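You operate a simulated robot arm through the tools that you are given. There is no shell and no other tool.

The job below is to be done with a simulated robot arm. You get a single attempt, and the scene is never put back.

TASK
Put the battery unit back in service and prove it by self test.
Fine: tray shut, dial to ON, button held two seconds or more, blue lamp lit; the sequencer breaker goes on last.

Only the result counts: the job must be done as asked and must still hold three seconds after the hand-in. Knocking over, shifting, dropping, spilling or breaking anything else fails it.

THE ROBOT
A 6-joint arm with a two-finger parallel gripper, fixed in place. Base frame: the origin is on the floor under the middle of its stand, x ahead of it, y to its left, z up. Readings come in mm, degrees, newtons and seconds.
It reaches about 1066 mm from its shoulder. Its first joint turns from -166.0 to 166.0 degrees. Payload 3.91 kg.
Tool frame: the origin (TCP) lies between the finger pads and is the grasp point; the fingertips stand 30 mm ahead of it; z points along the fingers, y is the line along which they close. The gripper opens to 110 mm. The fingers are 20 mm wide and 10 mm thick; the gripper's body (48 by 112 mm) begins 55 mm behind the TCP.
Orientation is that of the tool frame in the base frame, as a unit quaternion [w, x, y, z]. With the fingers straight down and closing along the base's y, the tool's x points along the base's -x, its y along +y and its z along -z.

THE INTERFACE
- The arm moves only by the tool move_arm. Its arguments are lists of equal length, an entry for each row: "dp": the shift along the tool's x, y, z in mm, a list of three; "turn": the turn, a rotation vector about the tool's x, y, z in degrees, a list of three. In form: {"dp": [[x, y, z], ...], "turn": [[wx, wy, wz], ...]}. A call has 1 to 20 rows; each row is the pose to reach, as a shift and turn from the pose commanded when the call began, along the tool's axes at that moment. "hand" is the closure in counts, from 0 (fully open) to 255 (shut), set as the call begins (left out, the last holds). A row lasts 0.2 s, in which the tool goes at most 50 mm and 8.6 degrees; a call with a longer step from one row to the next is refused whole, and so is a gripper value outside its range. Where a pose cannot be reached the arm comes as near as it can. A force on the tool above 40 N (or 10 N above the force at the start of the call, whichever is more), or a blocked arm, ends the call early, and 0.2 s more pass. The fingers move at their own pace (about 153 mm/s each) and stop on an object; they squeeze with about 31 N. The grip force told is the motor's: it shows also when the fingers shut on nothing. Time passes only in rows, and 0.2 s behind the last, so rows that repeat a pose let the fingers close. It gives the time, the measured TCP pose, the force on the tool (base axes), the opening and the grip force at its end, in the units of the frame above (readings bear some noise), with the torque about the TCP (base axes, N m) and any sound that the robot's microphone picked up.
- Cameras (640 x 400 px; columns grow to the right, rows downward): "scene" is fixed at [389.6, 498.8, 1434.8]; the picture's right is [-0.98, -0.21, 0.00], its down [-0.07, 0.32, -0.95] and it looks along [0.20, -0.93, -0.32] (base axes); focal length 312 px, centre (320, 200). "wrist" rides on the gripper at [72, 17, -103] in the tool frame; the picture's right is [-0.23, 0.97, 0.00], its down [-0.76, -0.18, -0.62] and it looks along [-0.61, -0.14, 0.78] (tool axes); focal length 222 px, centre (320, 200). There is no depth. A picture from a camera that has moved, and an enlarged one, comes with that camera's place and axes in the base frame and with its lens. The place of the scene camera against the robot may be out by one fixed shift of up to 12 mm in any direction.
- snapshot(camera): a new picture of that camera. The clock stands still meanwhile.
- inspect(camera, box): a new picture of the part [left, top, right, bottom] of that camera's present view, enlarged. The clock stands still meanwhile.
- job_done(): hands the job in; it is judged then, once.

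Nothing tells you positions but the pictures and the camera data. Unless the task says otherwise, let go and move clear before handing in.

The tools are called after "Emit:" as a command line: name --argument value ..., lists and objects as JSON in quotes. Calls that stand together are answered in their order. move_arm: Moves the arm, as the interface text tells. Its arguments: {"type":"object","properties":{"dp":{"type":"array"},"turn":{"type":"array"},"hand":{"type":"number"}},"required":["dp","turn"]} The other tools are called the same way: snapshot (camera) takes a picture; inspect (camera, box) takes an enlarged picture of a part of a camera's view; job_done () hands the job in.

At the start:

```text
time: 0.0
position: [234.9, -405.8, 1448.7]
tool_rot: [0.0, 0.001, 1.0, -0.001]
wrist_force: [0.0, -0.2, 0.0]
torque: [-0.02, -0.03, -0.01]
width: 110.1
grasp_force: 0.1
```

scene: 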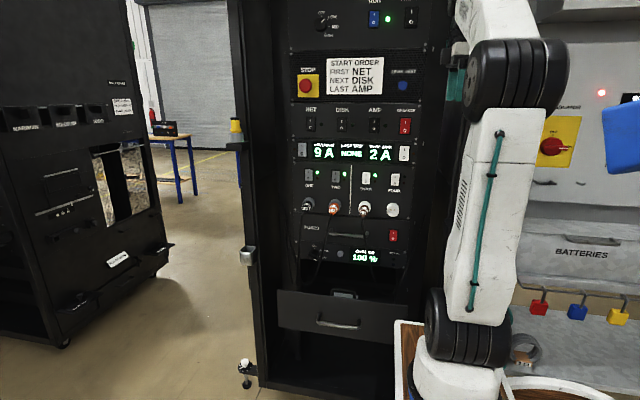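
wrist: 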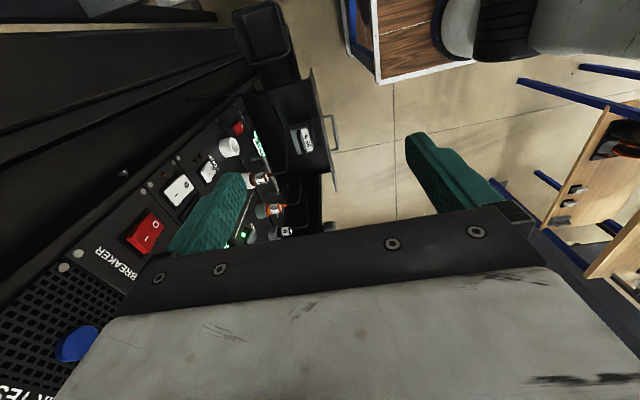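

I see a rack with several panels: a dial unit on top, a stop button with a start-order plate, the sequencer switches, meters, sockets, a battery unit with "100 %" and an open tray. I'll enlarge the pictures before moving anything.

Emit:
inspect --camera "scene" --box '[270, 0, 450, 110]'

Emit:
inspect --camera "scene" --box '[270, 90, 450, 200]'

Emit:
inspect --camera "scene" --box '[270, 180, 450, 290]'

Emit:
inspect --camera "scene" --box '[250, 270, 430, 380]'

Emit:
inspect --camera "scene" --box '[500, 60, 640, 400]'

Emit:
inspect --camera "wrist" --box '[0, 60, 360, 290]'

```text
3.56 times, centred on (360, 55) of scene
camera zoom: at [389.6, 498.8, 1434.8], right [-0.98, -0.21, 0.0], down [-0.07, 0.32, -0.95], along [0.2, -0.93, -0.32], focal length 1110 px, centre (178, 716)
```

zoom: 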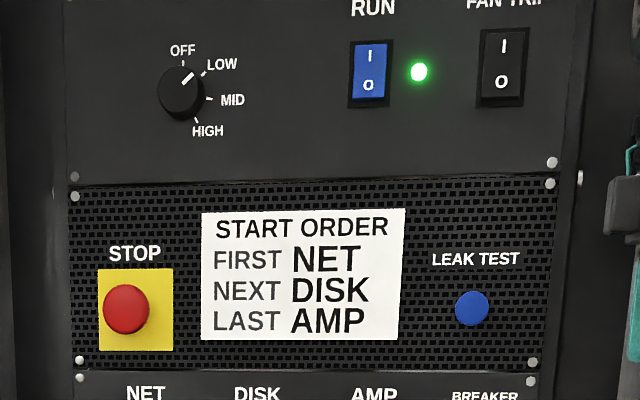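

```text
3.56 times, centred on (360, 145) of scene
camera zoom: at [389.6, 498.8, 1434.8], right [-0.98, -0.21, 0.0], down [-0.07, 0.32, -0.95], along [0.2, -0.93, -0.32], focal length 1110 px, centre (178, 396)
```

zoom: 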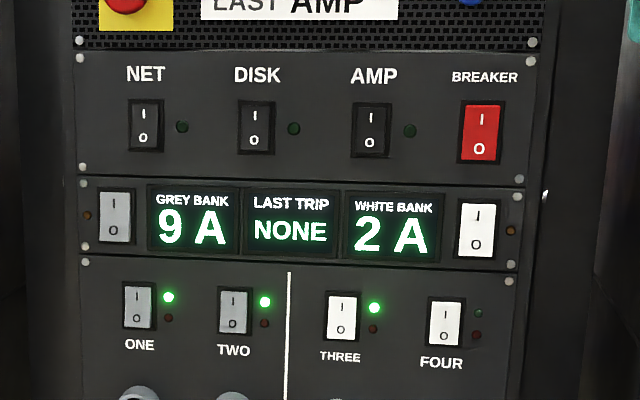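

```text
3.56 times, centred on (360, 235) of scene
camera zoom: at [389.6, 498.8, 1434.8], right [-0.98, -0.21, 0.0], down [-0.07, 0.32, -0.95], along [0.2, -0.93, -0.32], focal length 1110 px, centre (178, 76)
```

zoom: 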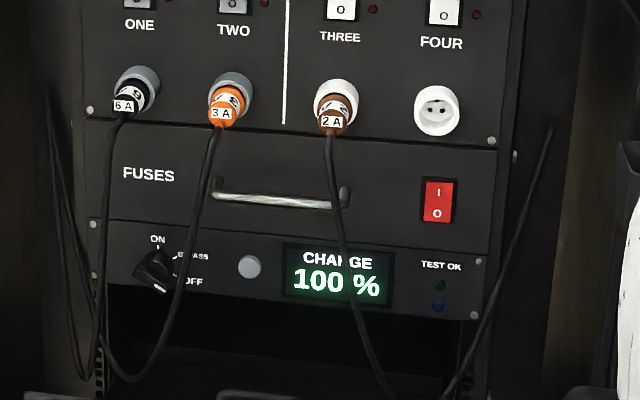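

```text
3.56 times, centred on (340, 325) of scene
camera zoom: at [389.6, 498.8, 1434.8], right [-0.98, -0.21, 0.0], down [-0.07, 0.32, -0.95], along [0.2, -0.93, -0.32], focal length 1110 px, centre (249, -244)
```

zoom: 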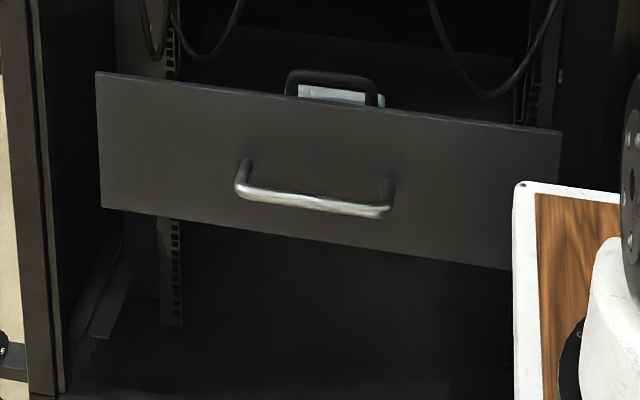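

```text
1.18 times, centred on (570, 230) of scene
camera zoom: at [389.6, 498.8, 1434.8], right [-0.98, -0.21, 0.0], down [-0.07, 0.32, -0.95], along [0.2, -0.93, -0.32], focal length 367 px, centre (26, 165)
```

zoom: 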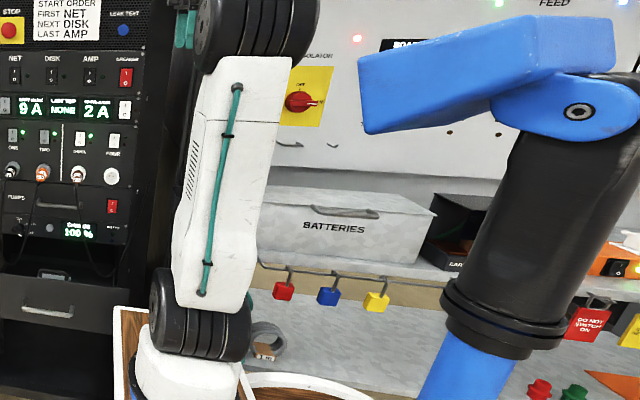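

```text
1.74 times, centred on (180, 175) of wrist
camera zoom: at [164.7, -388.1, 1550.2], right [0.23, 0.97, 0.0], down [0.76, -0.18, 0.62], along [0.61, -0.14, -0.78], focal length 386 px, centre (564, 244)
```

zoom: 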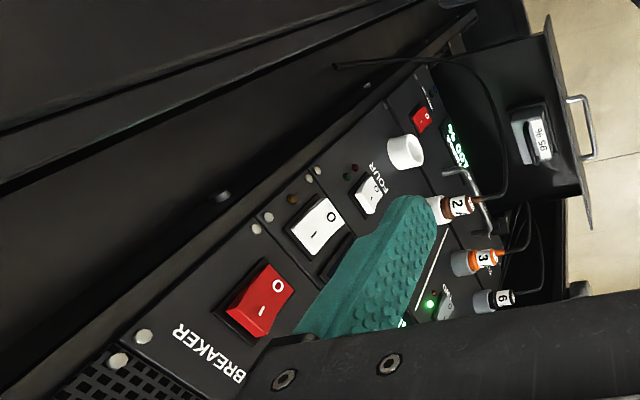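

The rack front looks parallel to the base x axis near y ≈ -683. The battery unit (ON/BYPASS/OFF dial, grey button, TEST OK lamps) sits at z ≈ 780 with its open tray below, and the sequencer breaker is near (334, -683, 1327). I want closer looks at the dial, the breakers, the tray and the arm's surroundings.

Emit:
inspect --camera "scene" --box '[300, 235, 364, 275]'

Emit:
inspect --camera "scene" --box '[364, 225, 428, 275]'

Emit:
inspect --camera "scene" --box '[370, 105, 434, 145]'

Emit:
inspect --camera "scene" --box '[300, 105, 364, 145]'

Emit:
inspect --camera "scene" --box '[600, 0, 640, 400]'

Emit:
inspect --camera "wrist" --box '[220, 80, 350, 200]'

Emit:
inspect --camera "wrist" --box '[100, 190, 200, 260]'

```text
10.00 times, centred on (332, 255) of scene
camera zoom: at [389.6, 498.8, 1434.8], right [-0.98, -0.21, 0.0], down [-0.07, 0.32, -0.95], along [0.2, -0.93, -0.32], focal length 3120 px, centre (200, -350)
```

zoom: 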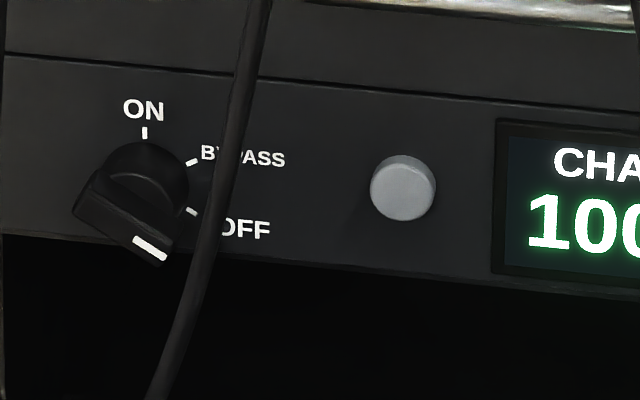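

```text
8.00 times, centred on (396, 250) of scene
camera zoom: at [389.6, 498.8, 1434.8], right [-0.98, -0.21, 0.0], down [-0.07, 0.32, -0.95], along [0.2, -0.93, -0.32], focal length 2496 px, centre (-288, -200)
```

zoom: 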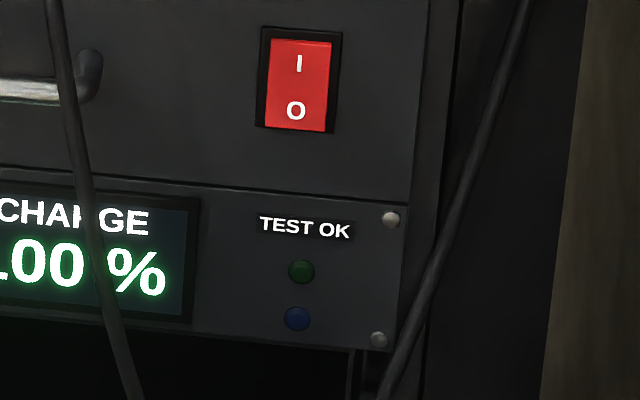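

```text
10.00 times, centred on (402, 125) of scene
camera zoom: at [389.6, 498.8, 1434.8], right [-0.98, -0.21, 0.0], down [-0.07, 0.32, -0.95], along [0.2, -0.93, -0.32], focal length 3120 px, centre (-500, 950)
```

zoom: 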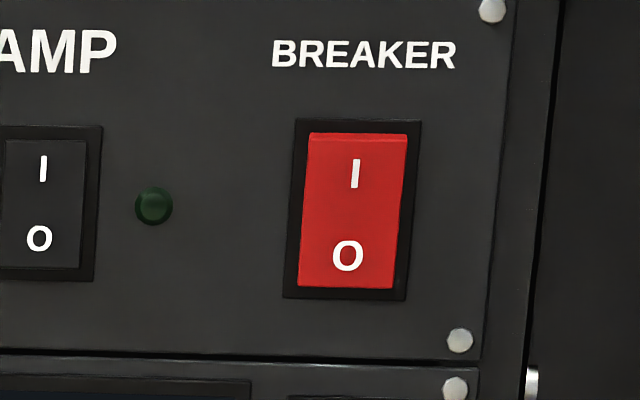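

```text
10.00 times, centred on (332, 125) of scene
camera zoom: at [389.6, 498.8, 1434.8], right [-0.98, -0.21, 0.0], down [-0.07, 0.32, -0.95], along [0.2, -0.93, -0.32], focal length 3120 px, centre (200, 950)
```

zoom: 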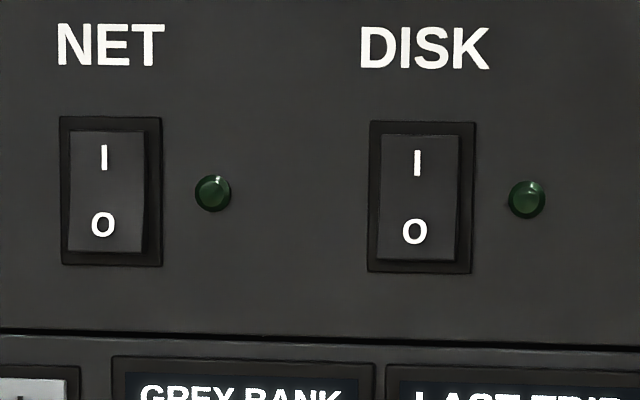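

```text
1.00 times, centred on (620, 200) of scene (not enlarged: the box is as wide or as high as the picture)
camera zoom: at [389.6, 498.8, 1434.8], right [-0.98, -0.21, 0.0], down [-0.07, 0.32, -0.95], along [0.2, -0.93, -0.32], focal length 312 px, centre (20, 200)
```

zoom: 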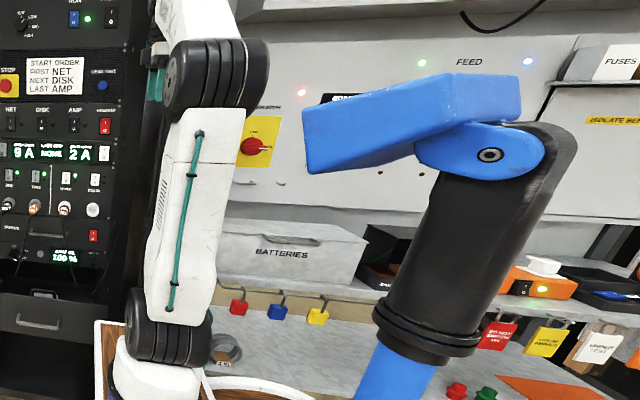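

```text
3.33 times, centred on (285, 140) of wrist
camera zoom: at [164.7, -388.1, 1550.2], right [0.23, 0.97, 0.0], down [0.76, -0.18, 0.62], along [0.61, -0.14, -0.78], focal length 740 px, centre (437, 400)
```

zoom: 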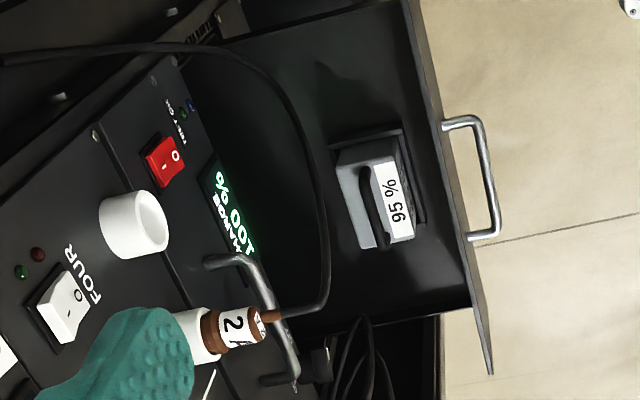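

```text
5.71 times, centred on (150, 225) of wrist
camera zoom: at [164.7, -388.1, 1550.2], right [0.23, 0.97, 0.0], down [0.76, -0.18, 0.62], along [0.61, -0.14, -0.78], focal length 1269 px, centre (1291, 57)
```

zoom: 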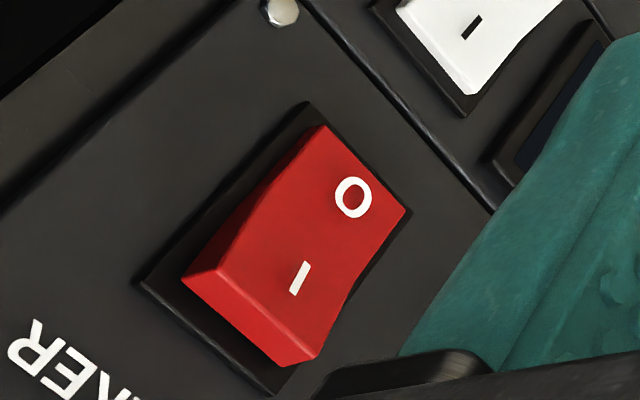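

The battery is already in its tray (95 %), the battery dial points to OFF, and the sequencer BREAKER is off, with its I end standing out. I'll swing the gripper to point at the rack and look around from a safe distance.

Emit:
move_arm --dp '[[-12, 5, 20], [-24, 10, 40], [-36, 15, 60], [-48, 20, 80], [-60, 25, 100], [-72, 30, 120], [-84, 35, 140], [-96, 40, 160], [-108, 45, 180], [-120, 50, 200], [-135, 50, 225], [-150, 50, 250]]' --turn '[[7.5, 0, 0], [15, 0, 0], [22.5, 0, 0], [30, 0, 0], [37.5, 0, 0], [45, 0, 0], [52.5, 0, 0], [60, 0, 0], [67.5, 0, 0], [75, 0, 0], [82.5, 0, 0], [90, 0, 0]]'

Emit:
snapshot --camera "scene"

Emit:
snapshot --camera "wrist"

```text
time: 1.7
position: [334.5, -411.5, 1239.7]
tool_rot: [-0.039, -0.009, 0.924, -0.381]
wrist_force: [-0.8, 0.7, -0.4]
torque: [0.0, 0.02, 0.01]
width: 110.0
grasp_force: 0.0
stopped in row 8: the arm was blocked; the commanded pose is now the measured one
```

```text
taken
```

scene: 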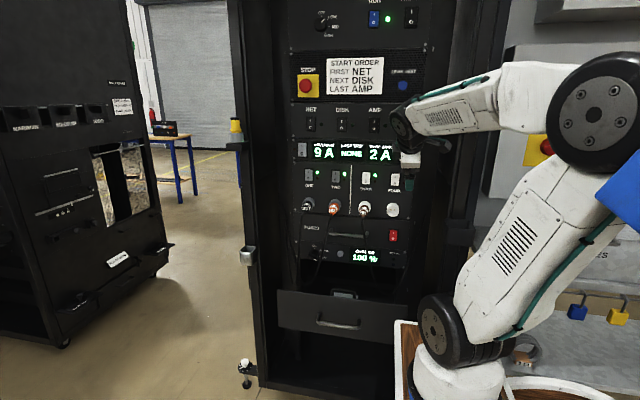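

```text
taken
camera wrist: at [268.6, -324.4, 1306.2], right [0.18, 0.69, -0.7], down [0.81, 0.3, 0.51], along [0.56, -0.66, -0.5], focal length 222 px, centre (320, 200)
```

wrist: 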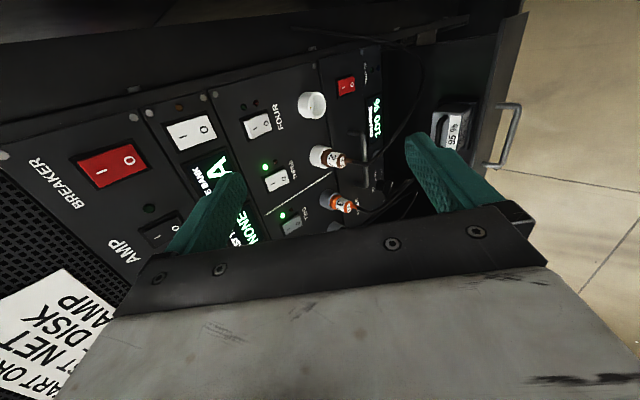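

The arm stopped partway because it was blocked, with almost no force at the tool. The blue mechanism at the right of the scene also looks different now. I'll look at the right side again before moving.

Emit:
inspect --camera "scene" --box '[600, 0, 640, 400]'

Emit:
inspect --camera "scene" --box '[380, 40, 480, 180]'

Emit:
inspect --camera "scene" --box '[580, 360, 640, 400]'

```text
1.00 times, centred on (620, 200) of scene (not enlarged: the box is as wide or as high as the picture)
camera zoom: at [389.6, 498.8, 1434.8], right [-0.98, -0.21, 0.0], down [-0.07, 0.32, -0.95], along [0.2, -0.93, -0.32], focal length 312 px, centre (20, 200)
```

zoom: 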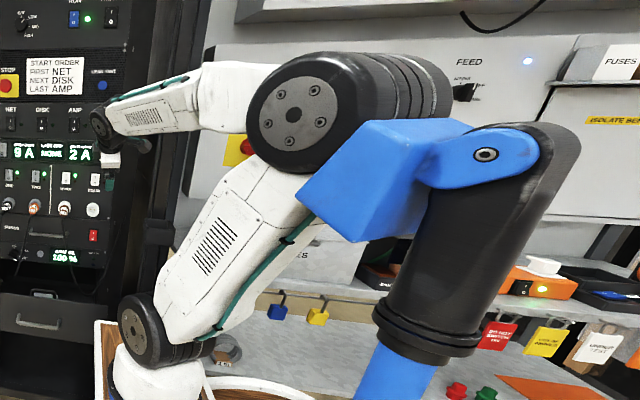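

```text
2.86 times, centred on (430, 110) of scene
camera zoom: at [389.6, 498.8, 1434.8], right [-0.98, -0.21, 0.0], down [-0.07, 0.32, -0.95], along [0.2, -0.93, -0.32], focal length 892 px, centre (6, 457)
```

zoom: 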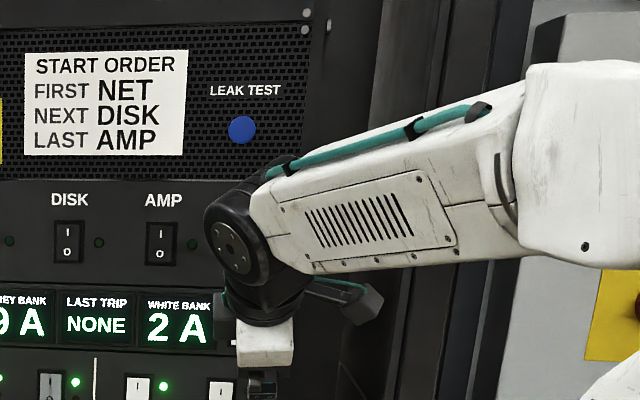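

```text
10.00 times, centred on (610, 380) of scene
camera zoom: at [389.6, 498.8, 1434.8], right [-0.98, -0.21, 0.0], down [-0.07, 0.32, -0.95], along [0.2, -0.93, -0.32], focal length 3120 px, centre (-2580, -1600)
```

zoom: 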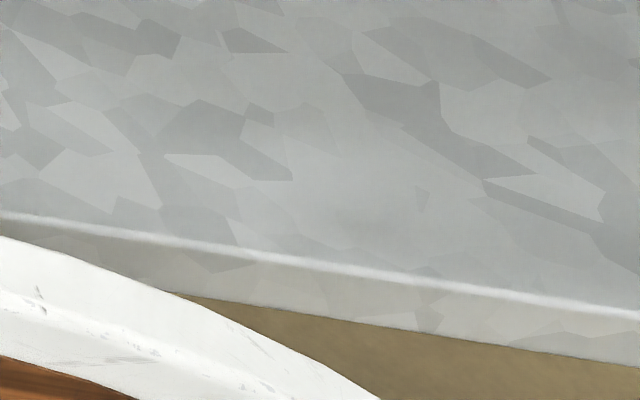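

The blue head on the black post has tilted since the first picture, so either it moves by itself or the elbow met it. I'll hold still for a moment and see whether it changes.

Emit:
move_arm --dp '[[0, 0, 0]]' --turn '[[0, 0, 0]]'

Emit:
inspect --camera "scene" --box '[600, 0, 640, 400]'

```text
time: 2.1
position: [334.5, -411.2, 1240.9]
tool_rot: [-0.039, -0.009, 0.923, -0.382]
wrist_force: [-0.2, 0.1, 0.1]
torque: [-0.02, -0.01, 0.03]
width: 109.9
grasp_force: 0.1
```

```text
1.00 times, centred on (620, 200) of scene (not enlarged: the box is as wide or as high as the picture)
camera zoom: at [389.6, 498.8, 1434.8], right [-0.98, -0.21, 0.0], down [-0.07, 0.32, -0.95], along [0.2, -0.93, -0.32], focal length 312 px, centre (20, 200)
```

zoom: 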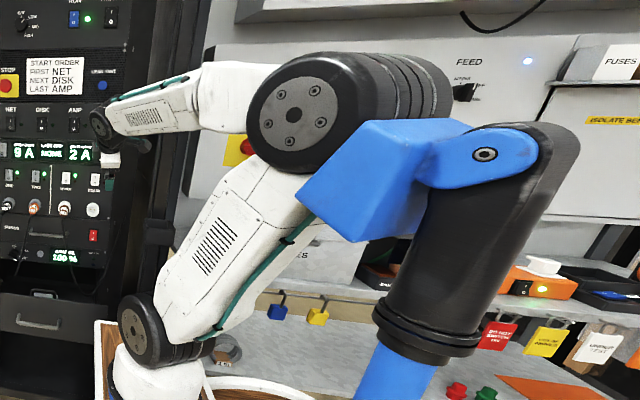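

Emit:
inspect --camera "scene" --box '[380, 290, 560, 400]'

Emit:
inspect --camera "scene" --box '[540, 90, 640, 250]'

Emit:
inspect --camera "wrist" --box '[480, 0, 640, 400]'

Emit:
inspect --camera "wrist" --box '[0, 380, 640, 400]'

```text
3.56 times, centred on (470, 345) of scene
camera zoom: at [389.6, 498.8, 1434.8], right [-0.98, -0.21, 0.0], down [-0.07, 0.32, -0.95], along [0.2, -0.93, -0.32], focal length 1110 px, centre (-213, -316)
```

zoom: 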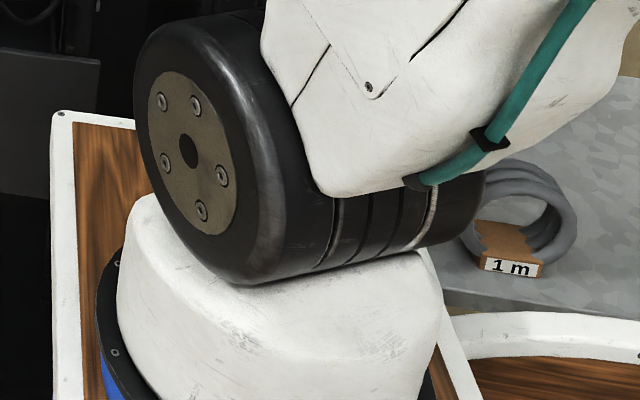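

```text
2.50 times, centred on (590, 170) of scene
camera zoom: at [389.6, 498.8, 1434.8], right [-0.98, -0.21, 0.0], down [-0.07, 0.32, -0.95], along [0.2, -0.93, -0.32], focal length 780 px, centre (-355, 275)
```

zoom: 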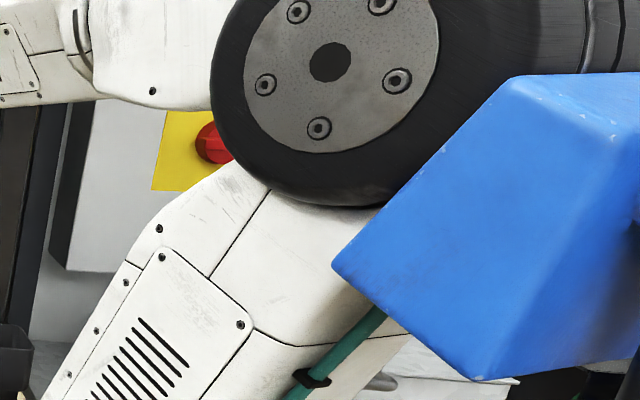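

```text
1.00 times, centred on (560, 200) of wrist (not enlarged: the box is as wide or as high as the picture)
camera zoom: at [269.0, -324.5, 1306.3], right [0.18, 0.69, -0.7], down [0.81, 0.31, 0.51], along [0.56, -0.66, -0.5], focal length 222 px, centre (80, 200)
```

zoom: 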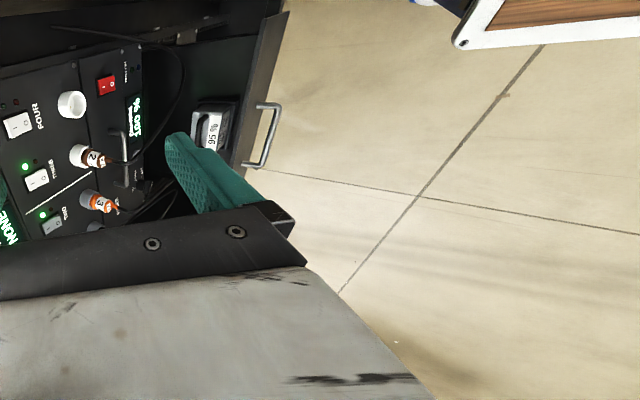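

```text
1.00 times, centred on (320, 390) of wrist (not enlarged: the box is as wide or as high as the picture)
camera zoom: at [269.0, -324.5, 1306.3], right [0.18, 0.69, -0.7], down [0.81, 0.31, 0.51], along [0.56, -0.66, -0.5], focal length 222 px, centre (320, 10)
```

zoom: 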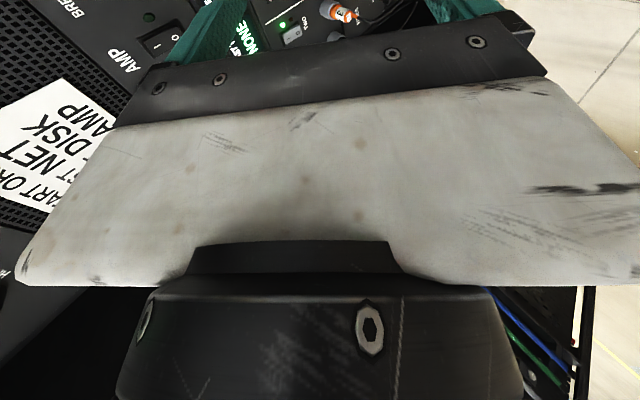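

The blue head hasn't changed while the arm stood still. The arm had folded tightly and its elbow leaned back toward that head, which probably blocked it. I'll extend the arm away to +x and downward, which brings the elbow forward and clear, and then look again.

Emit:
move_arm --dp '[[-24, 3, 20], [-49, 7, 39], [-74, 10, 59], [-98, 13, 79], [-123, 17, 98], [-151, 24, 105], [-180, 32, 113], [-208, 39, 120], [-236, 47, 127]]' --turn '[[0, -0.4, 0.3], [0, -0.8, 0.6], [0, -1.2, 0.9], [0, -1.7, 1.2], [0, -2.1, 1.5], [0, -2.5, 1.8], [0, -2.9, 2.1], [0, -3.3, 2.4], [0.2, -3.7, 2.7]]'

Emit:
inspect --camera "scene" --box '[600, 0, 640, 400]'

Emit:
snapshot --camera "scene"

Emit:
snapshot --camera "wrist"

```text
time: 4.1
position: [557.8, -468.1, 1101.5]
tool_rot: [0.002, 0.0, 0.922, -0.387]
wrist_force: [-0.3, 0.0, 0.3]
torque: [0.03, 0.01, 0.03]
width: 110.3
grasp_force: 0.0
```

```text
1.00 times, centred on (620, 200) of scene (not enlarged: the box is as wide or as high as the picture)
camera zoom: at [389.6, 498.8, 1434.8], right [-0.98, -0.21, 0.0], down [-0.07, 0.32, -0.95], along [0.2, -0.93, -0.32], focal length 312 px, centre (20, 200)
```

zoom: 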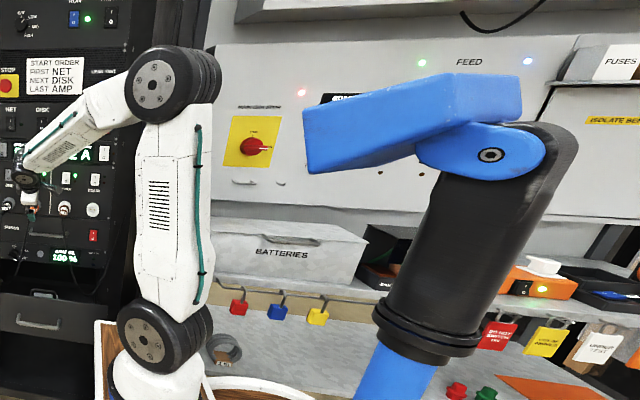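

```text
taken
```

scene: 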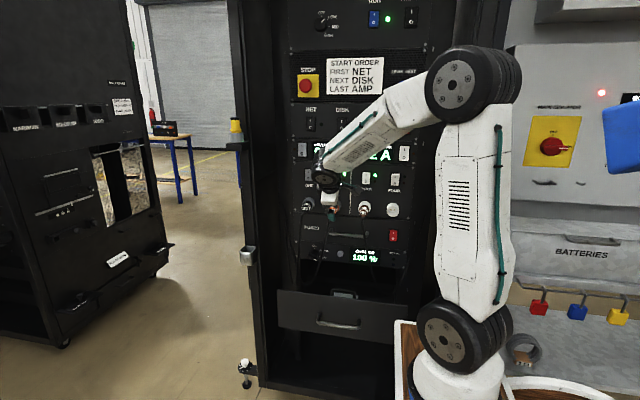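

```text
taken
camera wrist: at [486.8, -382.8, 1162.4], right [0.23, 0.68, -0.69], down [0.76, 0.32, 0.57], along [0.61, -0.66, -0.44], focal length 222 px, centre (320, 200)
```

wrist: 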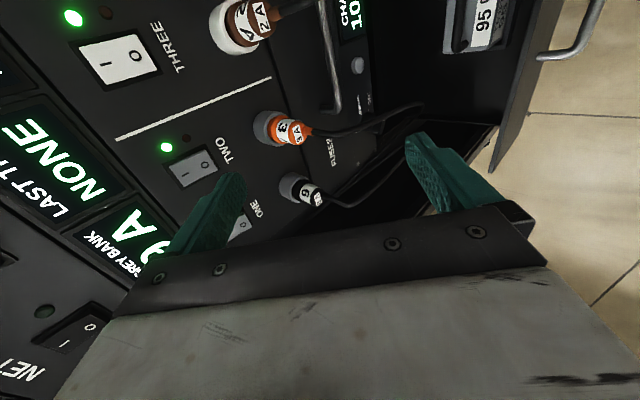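

The blue head sprang back to exactly where it started, so it yields and was left unharmed, and the elbow is now well clear of it. I'll bring the gripper level in front of the battery unit, standing off, to view the dial, button, cables and tray.

Emit:
move_arm --dp '[[0, 26, 10], [0, 51, 19], [0, 77, 29], [-1, 102, 39], [-1, 128, 49], [-1, 154, 58], [-2, 179, 68], [-2, 205, 78]]' --turn '[[5.6, 0, 0], [11.1, 0, 0], [16.7, 0, 0], [22.2, 0, 0], [27.8, 0, 0], [33.4, 0, 0], [39, 0, 0], [44.5, 0, 0]]'

Emit:
snapshot --camera "wrist"

Emit:
snapshot --camera "scene"

```text
time: 5.9
position: [562.4, -379.8, 904.7]
tool_rot: [-0.002, -0.003, -0.707, 0.708]
wrist_force: [0.3, 0.7, -0.3]
torque: [0.02, 0.02, 0.02]
width: 109.9
grasp_force: 0.0
```

```text
taken
camera wrist: at [490.5, -275.7, 885.5], right [0.23, 0.0, -0.97], down [0.76, 0.62, 0.18], along [0.61, -0.78, 0.15], focal length 222 px, centre (320, 200)
```

wrist: 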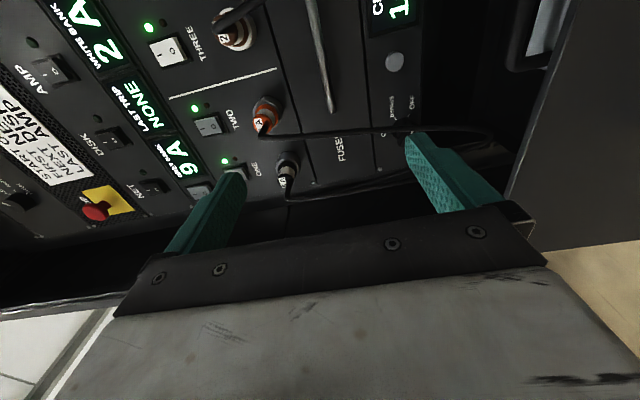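

```text
taken
```

scene: 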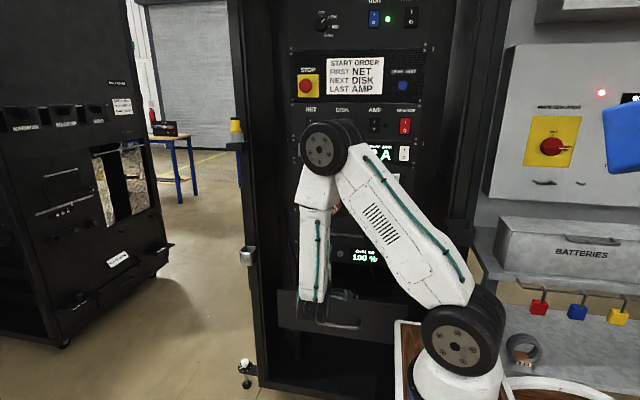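

Emit:
inspect --camera "wrist" --box '[340, 0, 640, 200]'

Emit:
inspect --camera "wrist" --box '[360, 30, 460, 160]'

Emit:
inspect --camera "wrist" --box '[600, 0, 640, 400]'

Emit:
inspect --camera "wrist" --box '[280, 0, 640, 20]'

```text
2.00 times, centred on (490, 100) of wrist
camera zoom: at [490.5, -275.7, 885.5], right [0.23, 0.0, -0.97], down [0.76, 0.62, 0.18], along [0.61, -0.78, 0.15], focal length 444 px, centre (-20, 400)
```

zoom: 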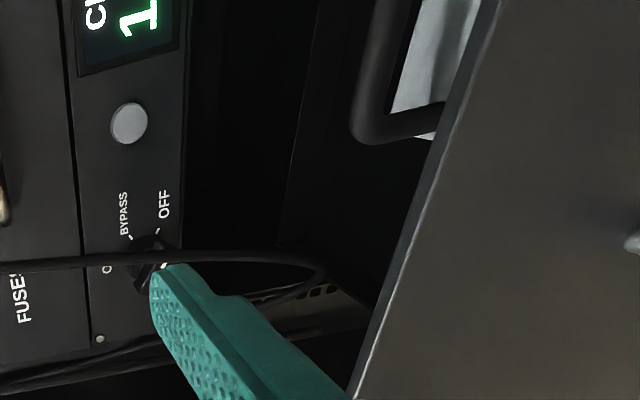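

```text
3.08 times, centred on (410, 95) of wrist
camera zoom: at [490.5, -275.7, 885.5], right [0.23, 0.0, -0.97], down [0.76, 0.62, 0.18], along [0.61, -0.78, 0.15], focal length 684 px, centre (43, 523)
```

zoom: 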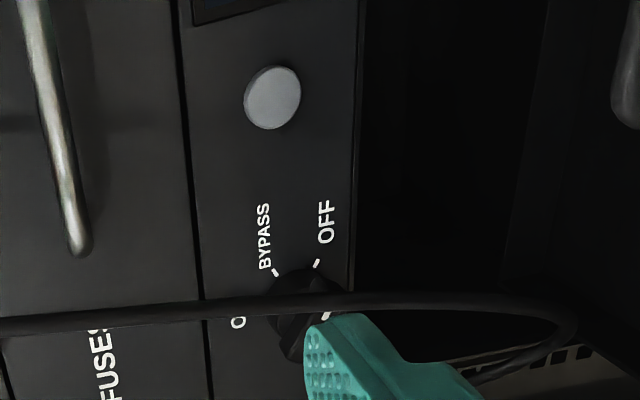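

```text
1.00 times, centred on (620, 200) of wrist (not enlarged: the box is as wide or as high as the picture)
camera zoom: at [490.5, -275.7, 885.5], right [0.23, 0.0, -0.97], down [0.76, 0.62, 0.18], along [0.61, -0.78, 0.15], focal length 222 px, centre (20, 200)
```

zoom: 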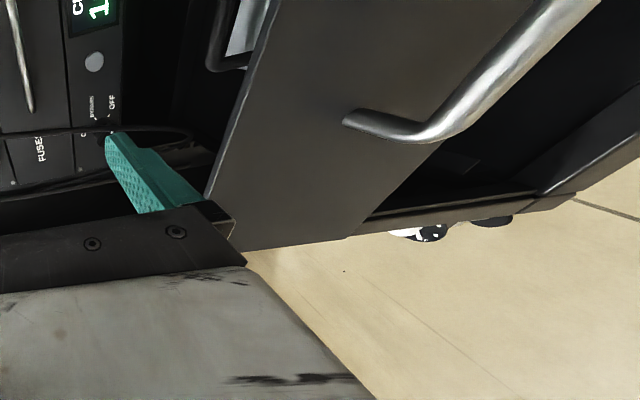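

```text
1.78 times, centred on (460, 10) of wrist
camera zoom: at [490.5, -275.7, 885.5], right [0.23, 0.0, -0.97], down [0.76, 0.62, 0.18], along [0.61, -0.78, 0.15], focal length 395 px, centre (71, 538)
```

zoom: 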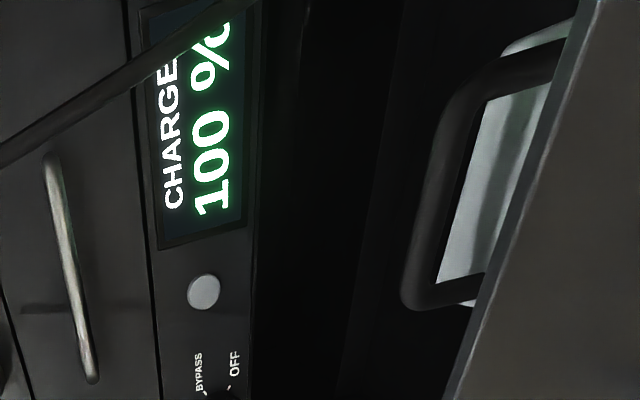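

The tray front stands about 250 mm out, at y ≈ -450, x 277–763, z 561–736, and its handle is centred near x 520, z 652. The rack face is at y ≈ -700, the dial axis near (682, 768) and the grey button near (566, 782). I'll shut the fingers and line up with the tray front above its handle.

Emit:
move_arm --dp '[[7, 34, -10], [14, 68, -20], [21, 102, -20], [28, 136, -20], [35, 170, -20], [42, 205, -20], [42, 205, -20]]' --turn '[[0, 0, 0], [0, 0, 0], [0, 0, 0], [0, 0, 0], [0, 0, 0], [0, 0, 0], [0, 0, 0]]' --hand 255

Emit:
snapshot --camera "wrist"

Emit:
snapshot --camera "scene"

```text
time: 7.5
position: [522.8, -361.7, 696.5]
tool_rot: [0.002, 0.002, 0.707, -0.707]
wrist_force: [-0.4, -0.2, -0.2]
torque: [0.0, 0.01, -0.04]
width: 0.1
grasp_force: 30.8
```

```text
taken
camera wrist: at [451.0, -257.9, 677.5], right [0.23, 0.0, -0.97], down [0.76, 0.62, 0.18], along [0.61, -0.78, 0.14], focal length 222 px, centre (320, 200)
```

wrist: 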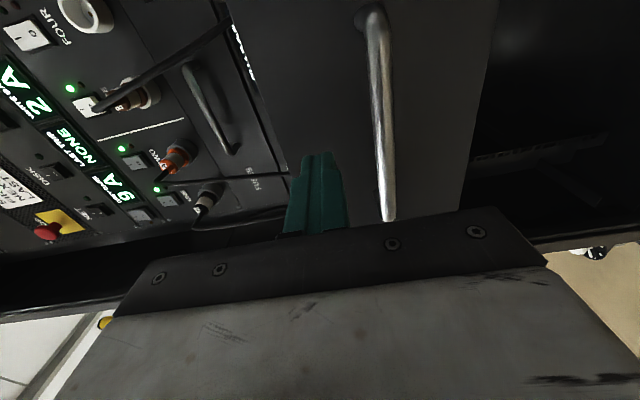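

```text
taken
```

scene: 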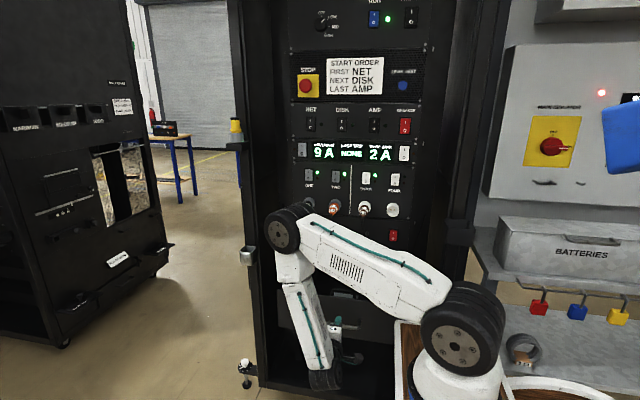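

The closed fingertips are in line with the tray front, above its handle. I'll push straight toward the rack at moderate speed.

Emit:
move_arm --dp '[[0, 0, 20], [0, 0, 40], [0, 0, 52], [0, 0, 62], [0, 0, 72], [0, 0, 82], [0, 0, 92], [0, 0, 102], [0, 0, 112], [0, 0, 122]]' --turn '[[0, 0, 0], [0, 0, 0], [0, 0, 0], [0, 0, 0], [0, 0, 0], [0, 0, 0], [0, 0, 0], [0, 0, 0], [0, 0, 0], [0, 0, 0]]'

Emit:
snapshot --camera "wrist"

```text
time: 9.7
position: [520.4, -484.9, 696.9]
tool_rot: [-0.001, -0.001, -0.706, 0.708]
wrist_force: [-0.1, -0.2, -0.2]
torque: [0.02, 0.02, -0.01]
width: 0.0
grasp_force: 31.0
```

```text
taken
camera wrist: at [448.8, -381.1, 679.7], right [0.23, 0.0, -0.97], down [0.76, 0.62, 0.18], along [0.61, -0.78, 0.14], focal length 222 px, centre (320, 200)
```

wrist: 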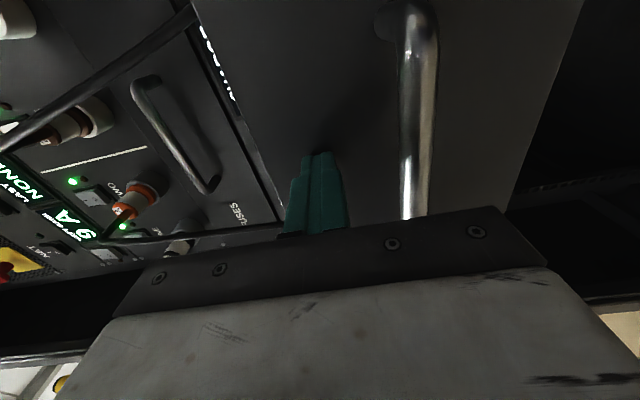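

Emit:
move_arm --dp '[[0, 0, 12], [0, 0, 24], [0, 0, 36], [0, 0, 48], [0, 0, 60], [0, 0, 72], [0, 0, 84], [0, 0, 96], [0, 0, 108], [0, 0, 120]]' --turn '[[0, 0, 0], [0, 0, 0], [0, 0, 0], [0, 0, 0], [0, 0, 0], [0, 0, 0], [0, 0, 0], [0, 0, 0], [0, 0, 0], [0, 0, 0]]'

Emit:
snapshot --camera "wrist"

Emit:
snapshot --camera "scene"

```text
time: 11.9
position: [521.3, -601.7, 696.7]
tool_rot: [0.001, 0.002, 0.707, -0.707]
wrist_force: [0.8, 0.1, 0.4]
torque: [0.01, -0.01, 0.0]
width: 0.2
grasp_force: 31.0
```

```text
taken
camera wrist: at [448.9, -498.9, 678.4], right [0.23, 0.0, -0.97], down [0.76, 0.62, 0.18], along [0.61, -0.78, 0.14], focal length 222 px, centre (320, 200)
```

wrist: 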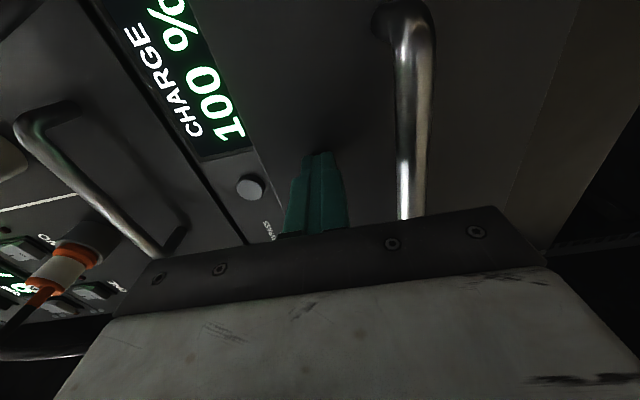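

```text
taken
```

scene: 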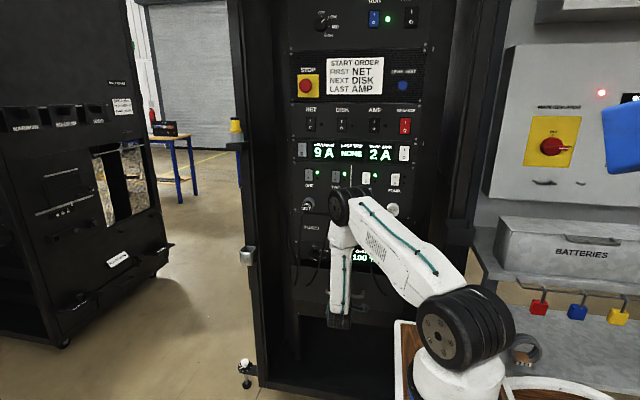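

The tray is sliding in with the push and there is about 70 mm left. I'll finish more slowly so it meets its stop gently.

Emit:
move_arm --dp '[[0, 0, 8], [0, 0, 16], [0, 0, 24], [0, 0, 32], [0, 0, 40], [0, 0, 46], [0, 0, 51], [0, 0, 55], [0, 0, 59], [0, 0, 63], [0, 0, 67], [0, 0, 71], [0, 0, 75], [0, 0, 79]]' --turn '[[0, 0, 0], [0, 0, 0], [0, 0, 0], [0, 0, 0], [0, 0, 0], [0, 0, 0], [0, 0, 0], [0, 0, 0], [0, 0, 0], [0, 0, 0], [0, 0, 0], [0, 0, 0], [0, 0, 0], [0, 0, 0]]'

Emit:
snapshot --camera "wrist"

Emit:
snapshot --camera "scene"

```text
time: 14.1
position: [522.4, -661.9, 696.1]
tool_rot: [-0.001, 0.0, -0.707, 0.707]
wrist_force: [2.8, 28.2, 10.1]
torque: [-0.33, 0.11, -0.22]
width: 0.2
grasp_force: 31.0
stopped in row 11: the force on the tool passed its limit at 50 N (the readings are from after the stop); the commanded pose is now the measured one
```

```text
taken
camera wrist: at [449.1, -558.7, 678.9], right [0.23, 0.0, -0.97], down [0.76, 0.62, 0.18], along [0.61, -0.78, 0.14], focal length 222 px, centre (320, 200)
```

wrist: 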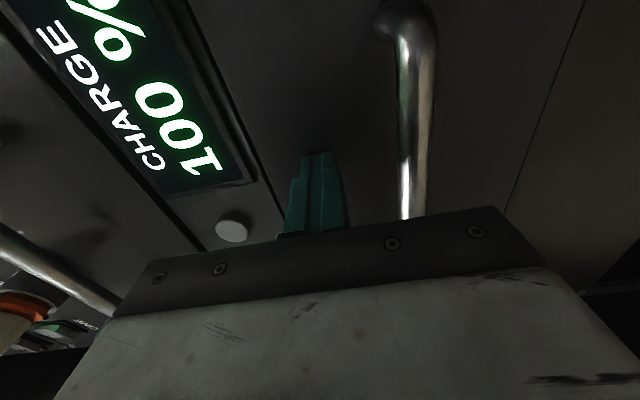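

```text
taken
```

scene: 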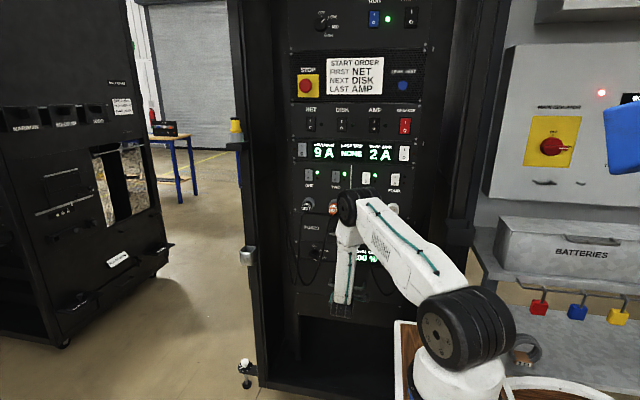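

The tray met a firm stop with the fingertips at y ≈ -692, about where the rack face is. I'll back off and check that it is flush and stays shut.

Emit:
move_arm --dp '[[0, 0, -20], [0, 0, -50], [0, 0, -90], [0, 0, -130], [0, 0, -170], [0, 0, -200]]' --turn '[[0, 0, 0], [0, 0, 0], [0, 0, 0], [0, 0, 0], [0, 0, 0], [0, 0, 0]]'

Emit:
snapshot --camera "wrist"

Emit:
inspect --camera "scene" --box '[270, 200, 430, 300]'

Emit:
inspect --camera "scene" --box '[250, 270, 430, 380]'

```text
time: 15.5
position: [519.3, -465.2, 695.9]
tool_rot: [0.0, 0.0, 0.708, -0.707]
wrist_force: [0.2, 0.1, 0.1]
torque: [0.01, -0.03, 0.03]
width: 0.2
grasp_force: 31.3
```

```text
taken
camera wrist: at [449.1, -361.2, 677.5], right [0.23, 0.0, -0.97], down [0.76, 0.62, 0.18], along [0.61, -0.78, 0.14], focal length 222 px, centre (320, 200)
```

wrist: 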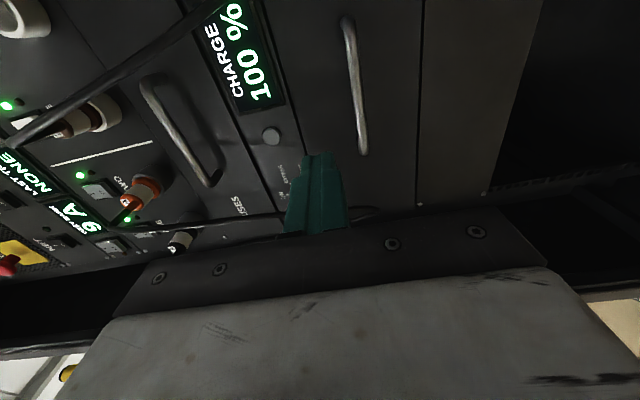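

```text
4.00 times, centred on (350, 250) of scene
camera zoom: at [389.6, 498.8, 1434.8], right [-0.98, -0.21, 0.0], down [-0.07, 0.32, -0.95], along [0.2, -0.93, -0.32], focal length 1248 px, centre (200, 0)
```

zoom: 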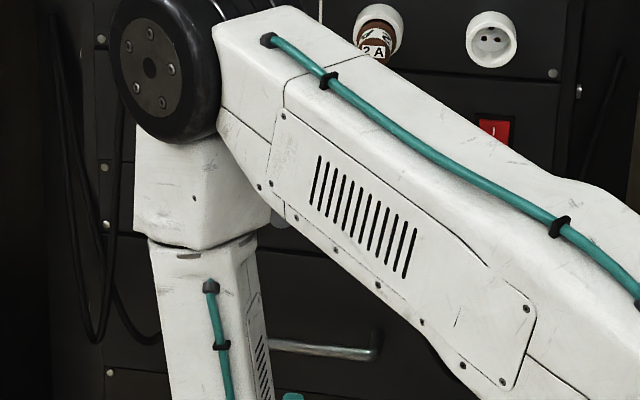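

```text
3.56 times, centred on (340, 325) of scene
camera zoom: at [389.6, 498.8, 1434.8], right [-0.98, -0.21, 0.0], down [-0.07, 0.32, -0.95], along [0.2, -0.93, -0.32], focal length 1110 px, centre (249, -244)
```

zoom: 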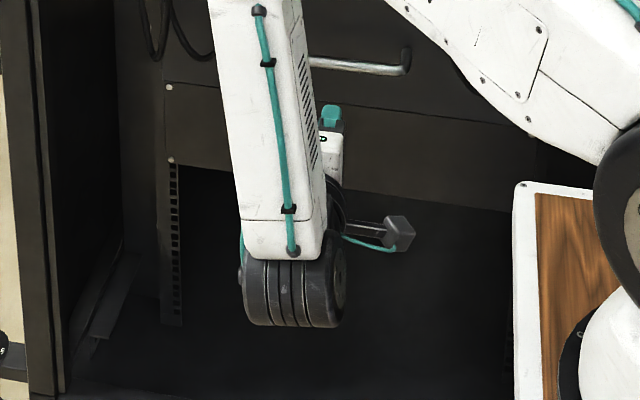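

The tray is shut, sitting flush under the battery unit. Next I'll move in front of the dial at a safe distance to study its pose and the cables beside it.

Emit:
move_arm --dp '[[-36, -15, 3], [-72, -30, 6], [-108, -46, 9], [-144, -61, 12], [-180, -76, 15]]' --turn '[[0, 0, 0], [0, 0, 0], [0, 0, 0], [0, 0, 0], [0, 0, 0]]'

Emit:
snapshot --camera "wrist"

Emit:
inspect --camera "wrist" --box '[270, 20, 398, 100]'

Emit:
snapshot --camera "scene"

```text
time: 16.7
position: [700.5, -480.8, 772.4]
tool_rot: [0.0, 0.002, 0.708, -0.707]
wrist_force: [-0.2, -0.6, -0.4]
torque: [0.0, 0.0, 0.0]
width: 0.2
grasp_force: 30.9
```

```text
taken
camera wrist: at [628.3, -376.6, 756.4], right [0.23, 0.0, -0.97], down [0.76, 0.62, 0.18], along [0.61, -0.78, 0.14], focal length 222 px, centre (320, 200)
```

wrist: 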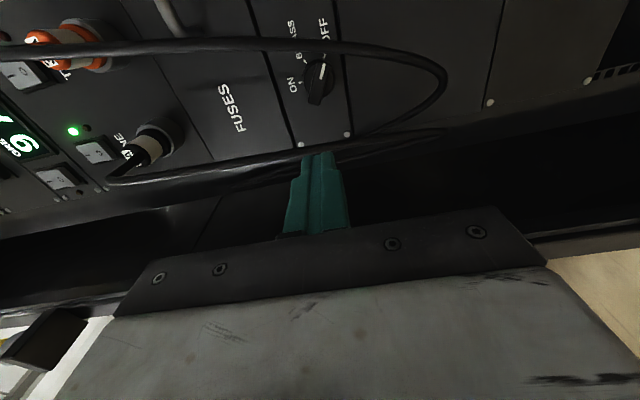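

```text
5.00 times, centred on (334, 60) of wrist
camera zoom: at [628.3, -376.6, 756.4], right [0.23, 0.0, -0.97], down [0.76, 0.62, 0.18], along [0.61, -0.78, 0.14], focal length 1111 px, centre (250, 900)
```

zoom: 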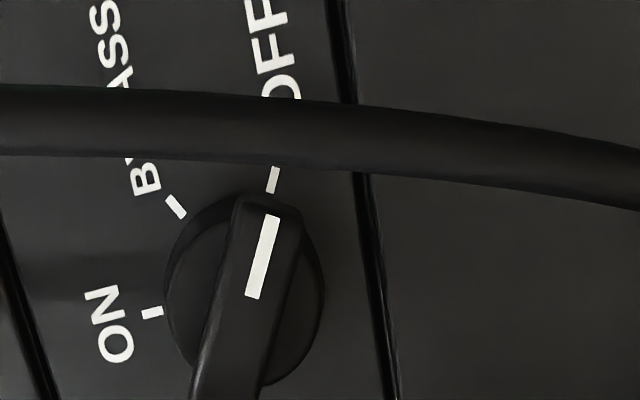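

```text
taken
```

scene: 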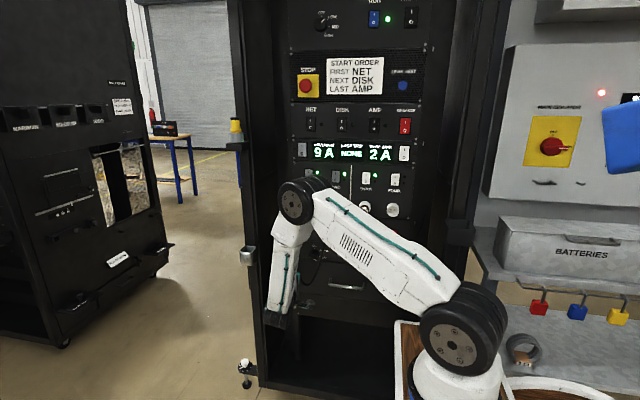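

The tray stayed shut and flush, and the cable loop is exactly where it was even though the tray front passed through it, so the cables do not obstruct. The dial axis is at about (681, 771) with its bar at OFF (4 o'clock). I'll look closer at the knob's shape before gripping it.

Emit:
inspect --camera "wrist" --box '[288, 48, 352, 120]'

Emit:
inspect --camera "scene" --box '[300, 235, 364, 275]'

```text
5.56 times, centred on (320, 84) of wrist
camera zoom: at [628.3, -376.6, 756.4], right [0.23, 0.0, -0.97], down [0.76, 0.62, 0.18], along [0.61, -0.78, 0.14], focal length 1234 px, centre (320, 844)
```

zoom: 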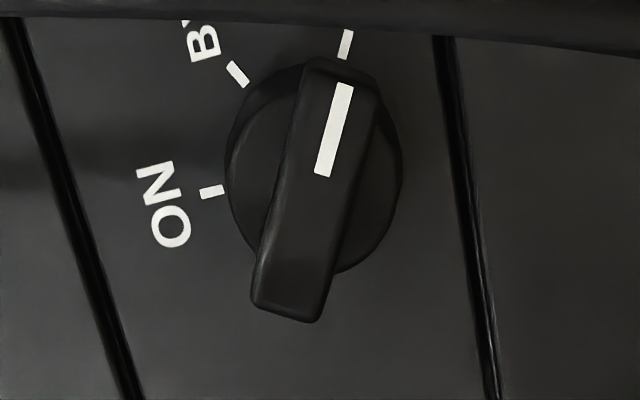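

```text
10.00 times, centred on (332, 255) of scene
camera zoom: at [389.6, 498.8, 1434.8], right [-0.98, -0.21, 0.0], down [-0.07, 0.32, -0.95], along [0.2, -0.93, -0.32], focal length 3120 px, centre (200, -350)
```

zoom: 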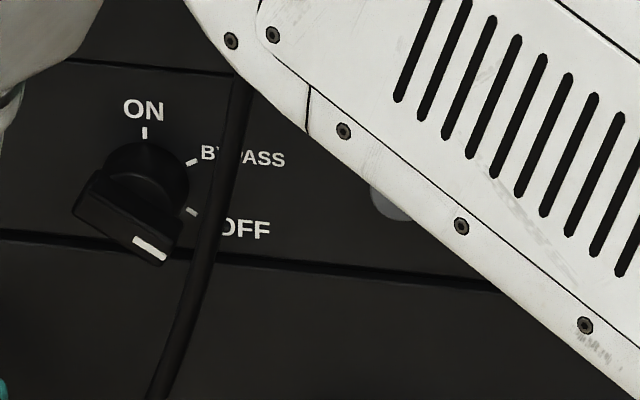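

Emit:
inspect --camera "scene" --box '[305, 246, 325, 264]'

Emit:
inspect --camera "wrist" --box '[304, 56, 340, 106]'

```text
16.00 times, centred on (315, 255) of scene
camera zoom: at [389.6, 498.8, 1434.8], right [-0.98, -0.21, 0.0], down [-0.07, 0.32, -0.95], along [0.2, -0.93, -0.32], focal length 4993 px, centre (400, -680)
```

zoom: 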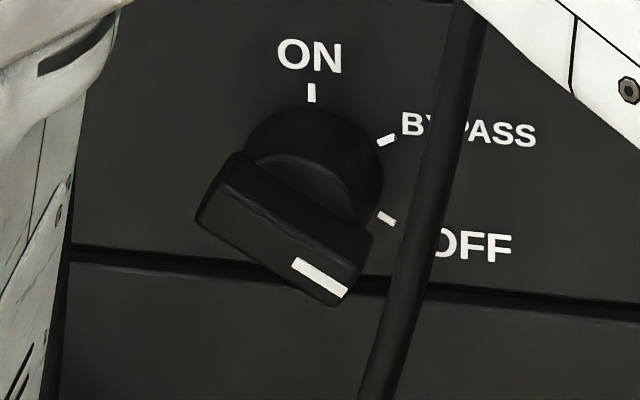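

```text
8.00 times, centred on (322, 81) of wrist
camera zoom: at [628.3, -376.6, 756.4], right [0.23, 0.0, -0.97], down [0.76, 0.62, 0.18], along [0.61, -0.78, 0.14], focal length 1777 px, centre (304, 1152)
```

zoom: 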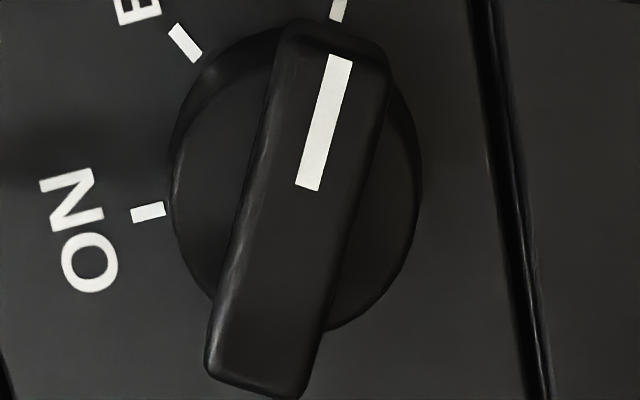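

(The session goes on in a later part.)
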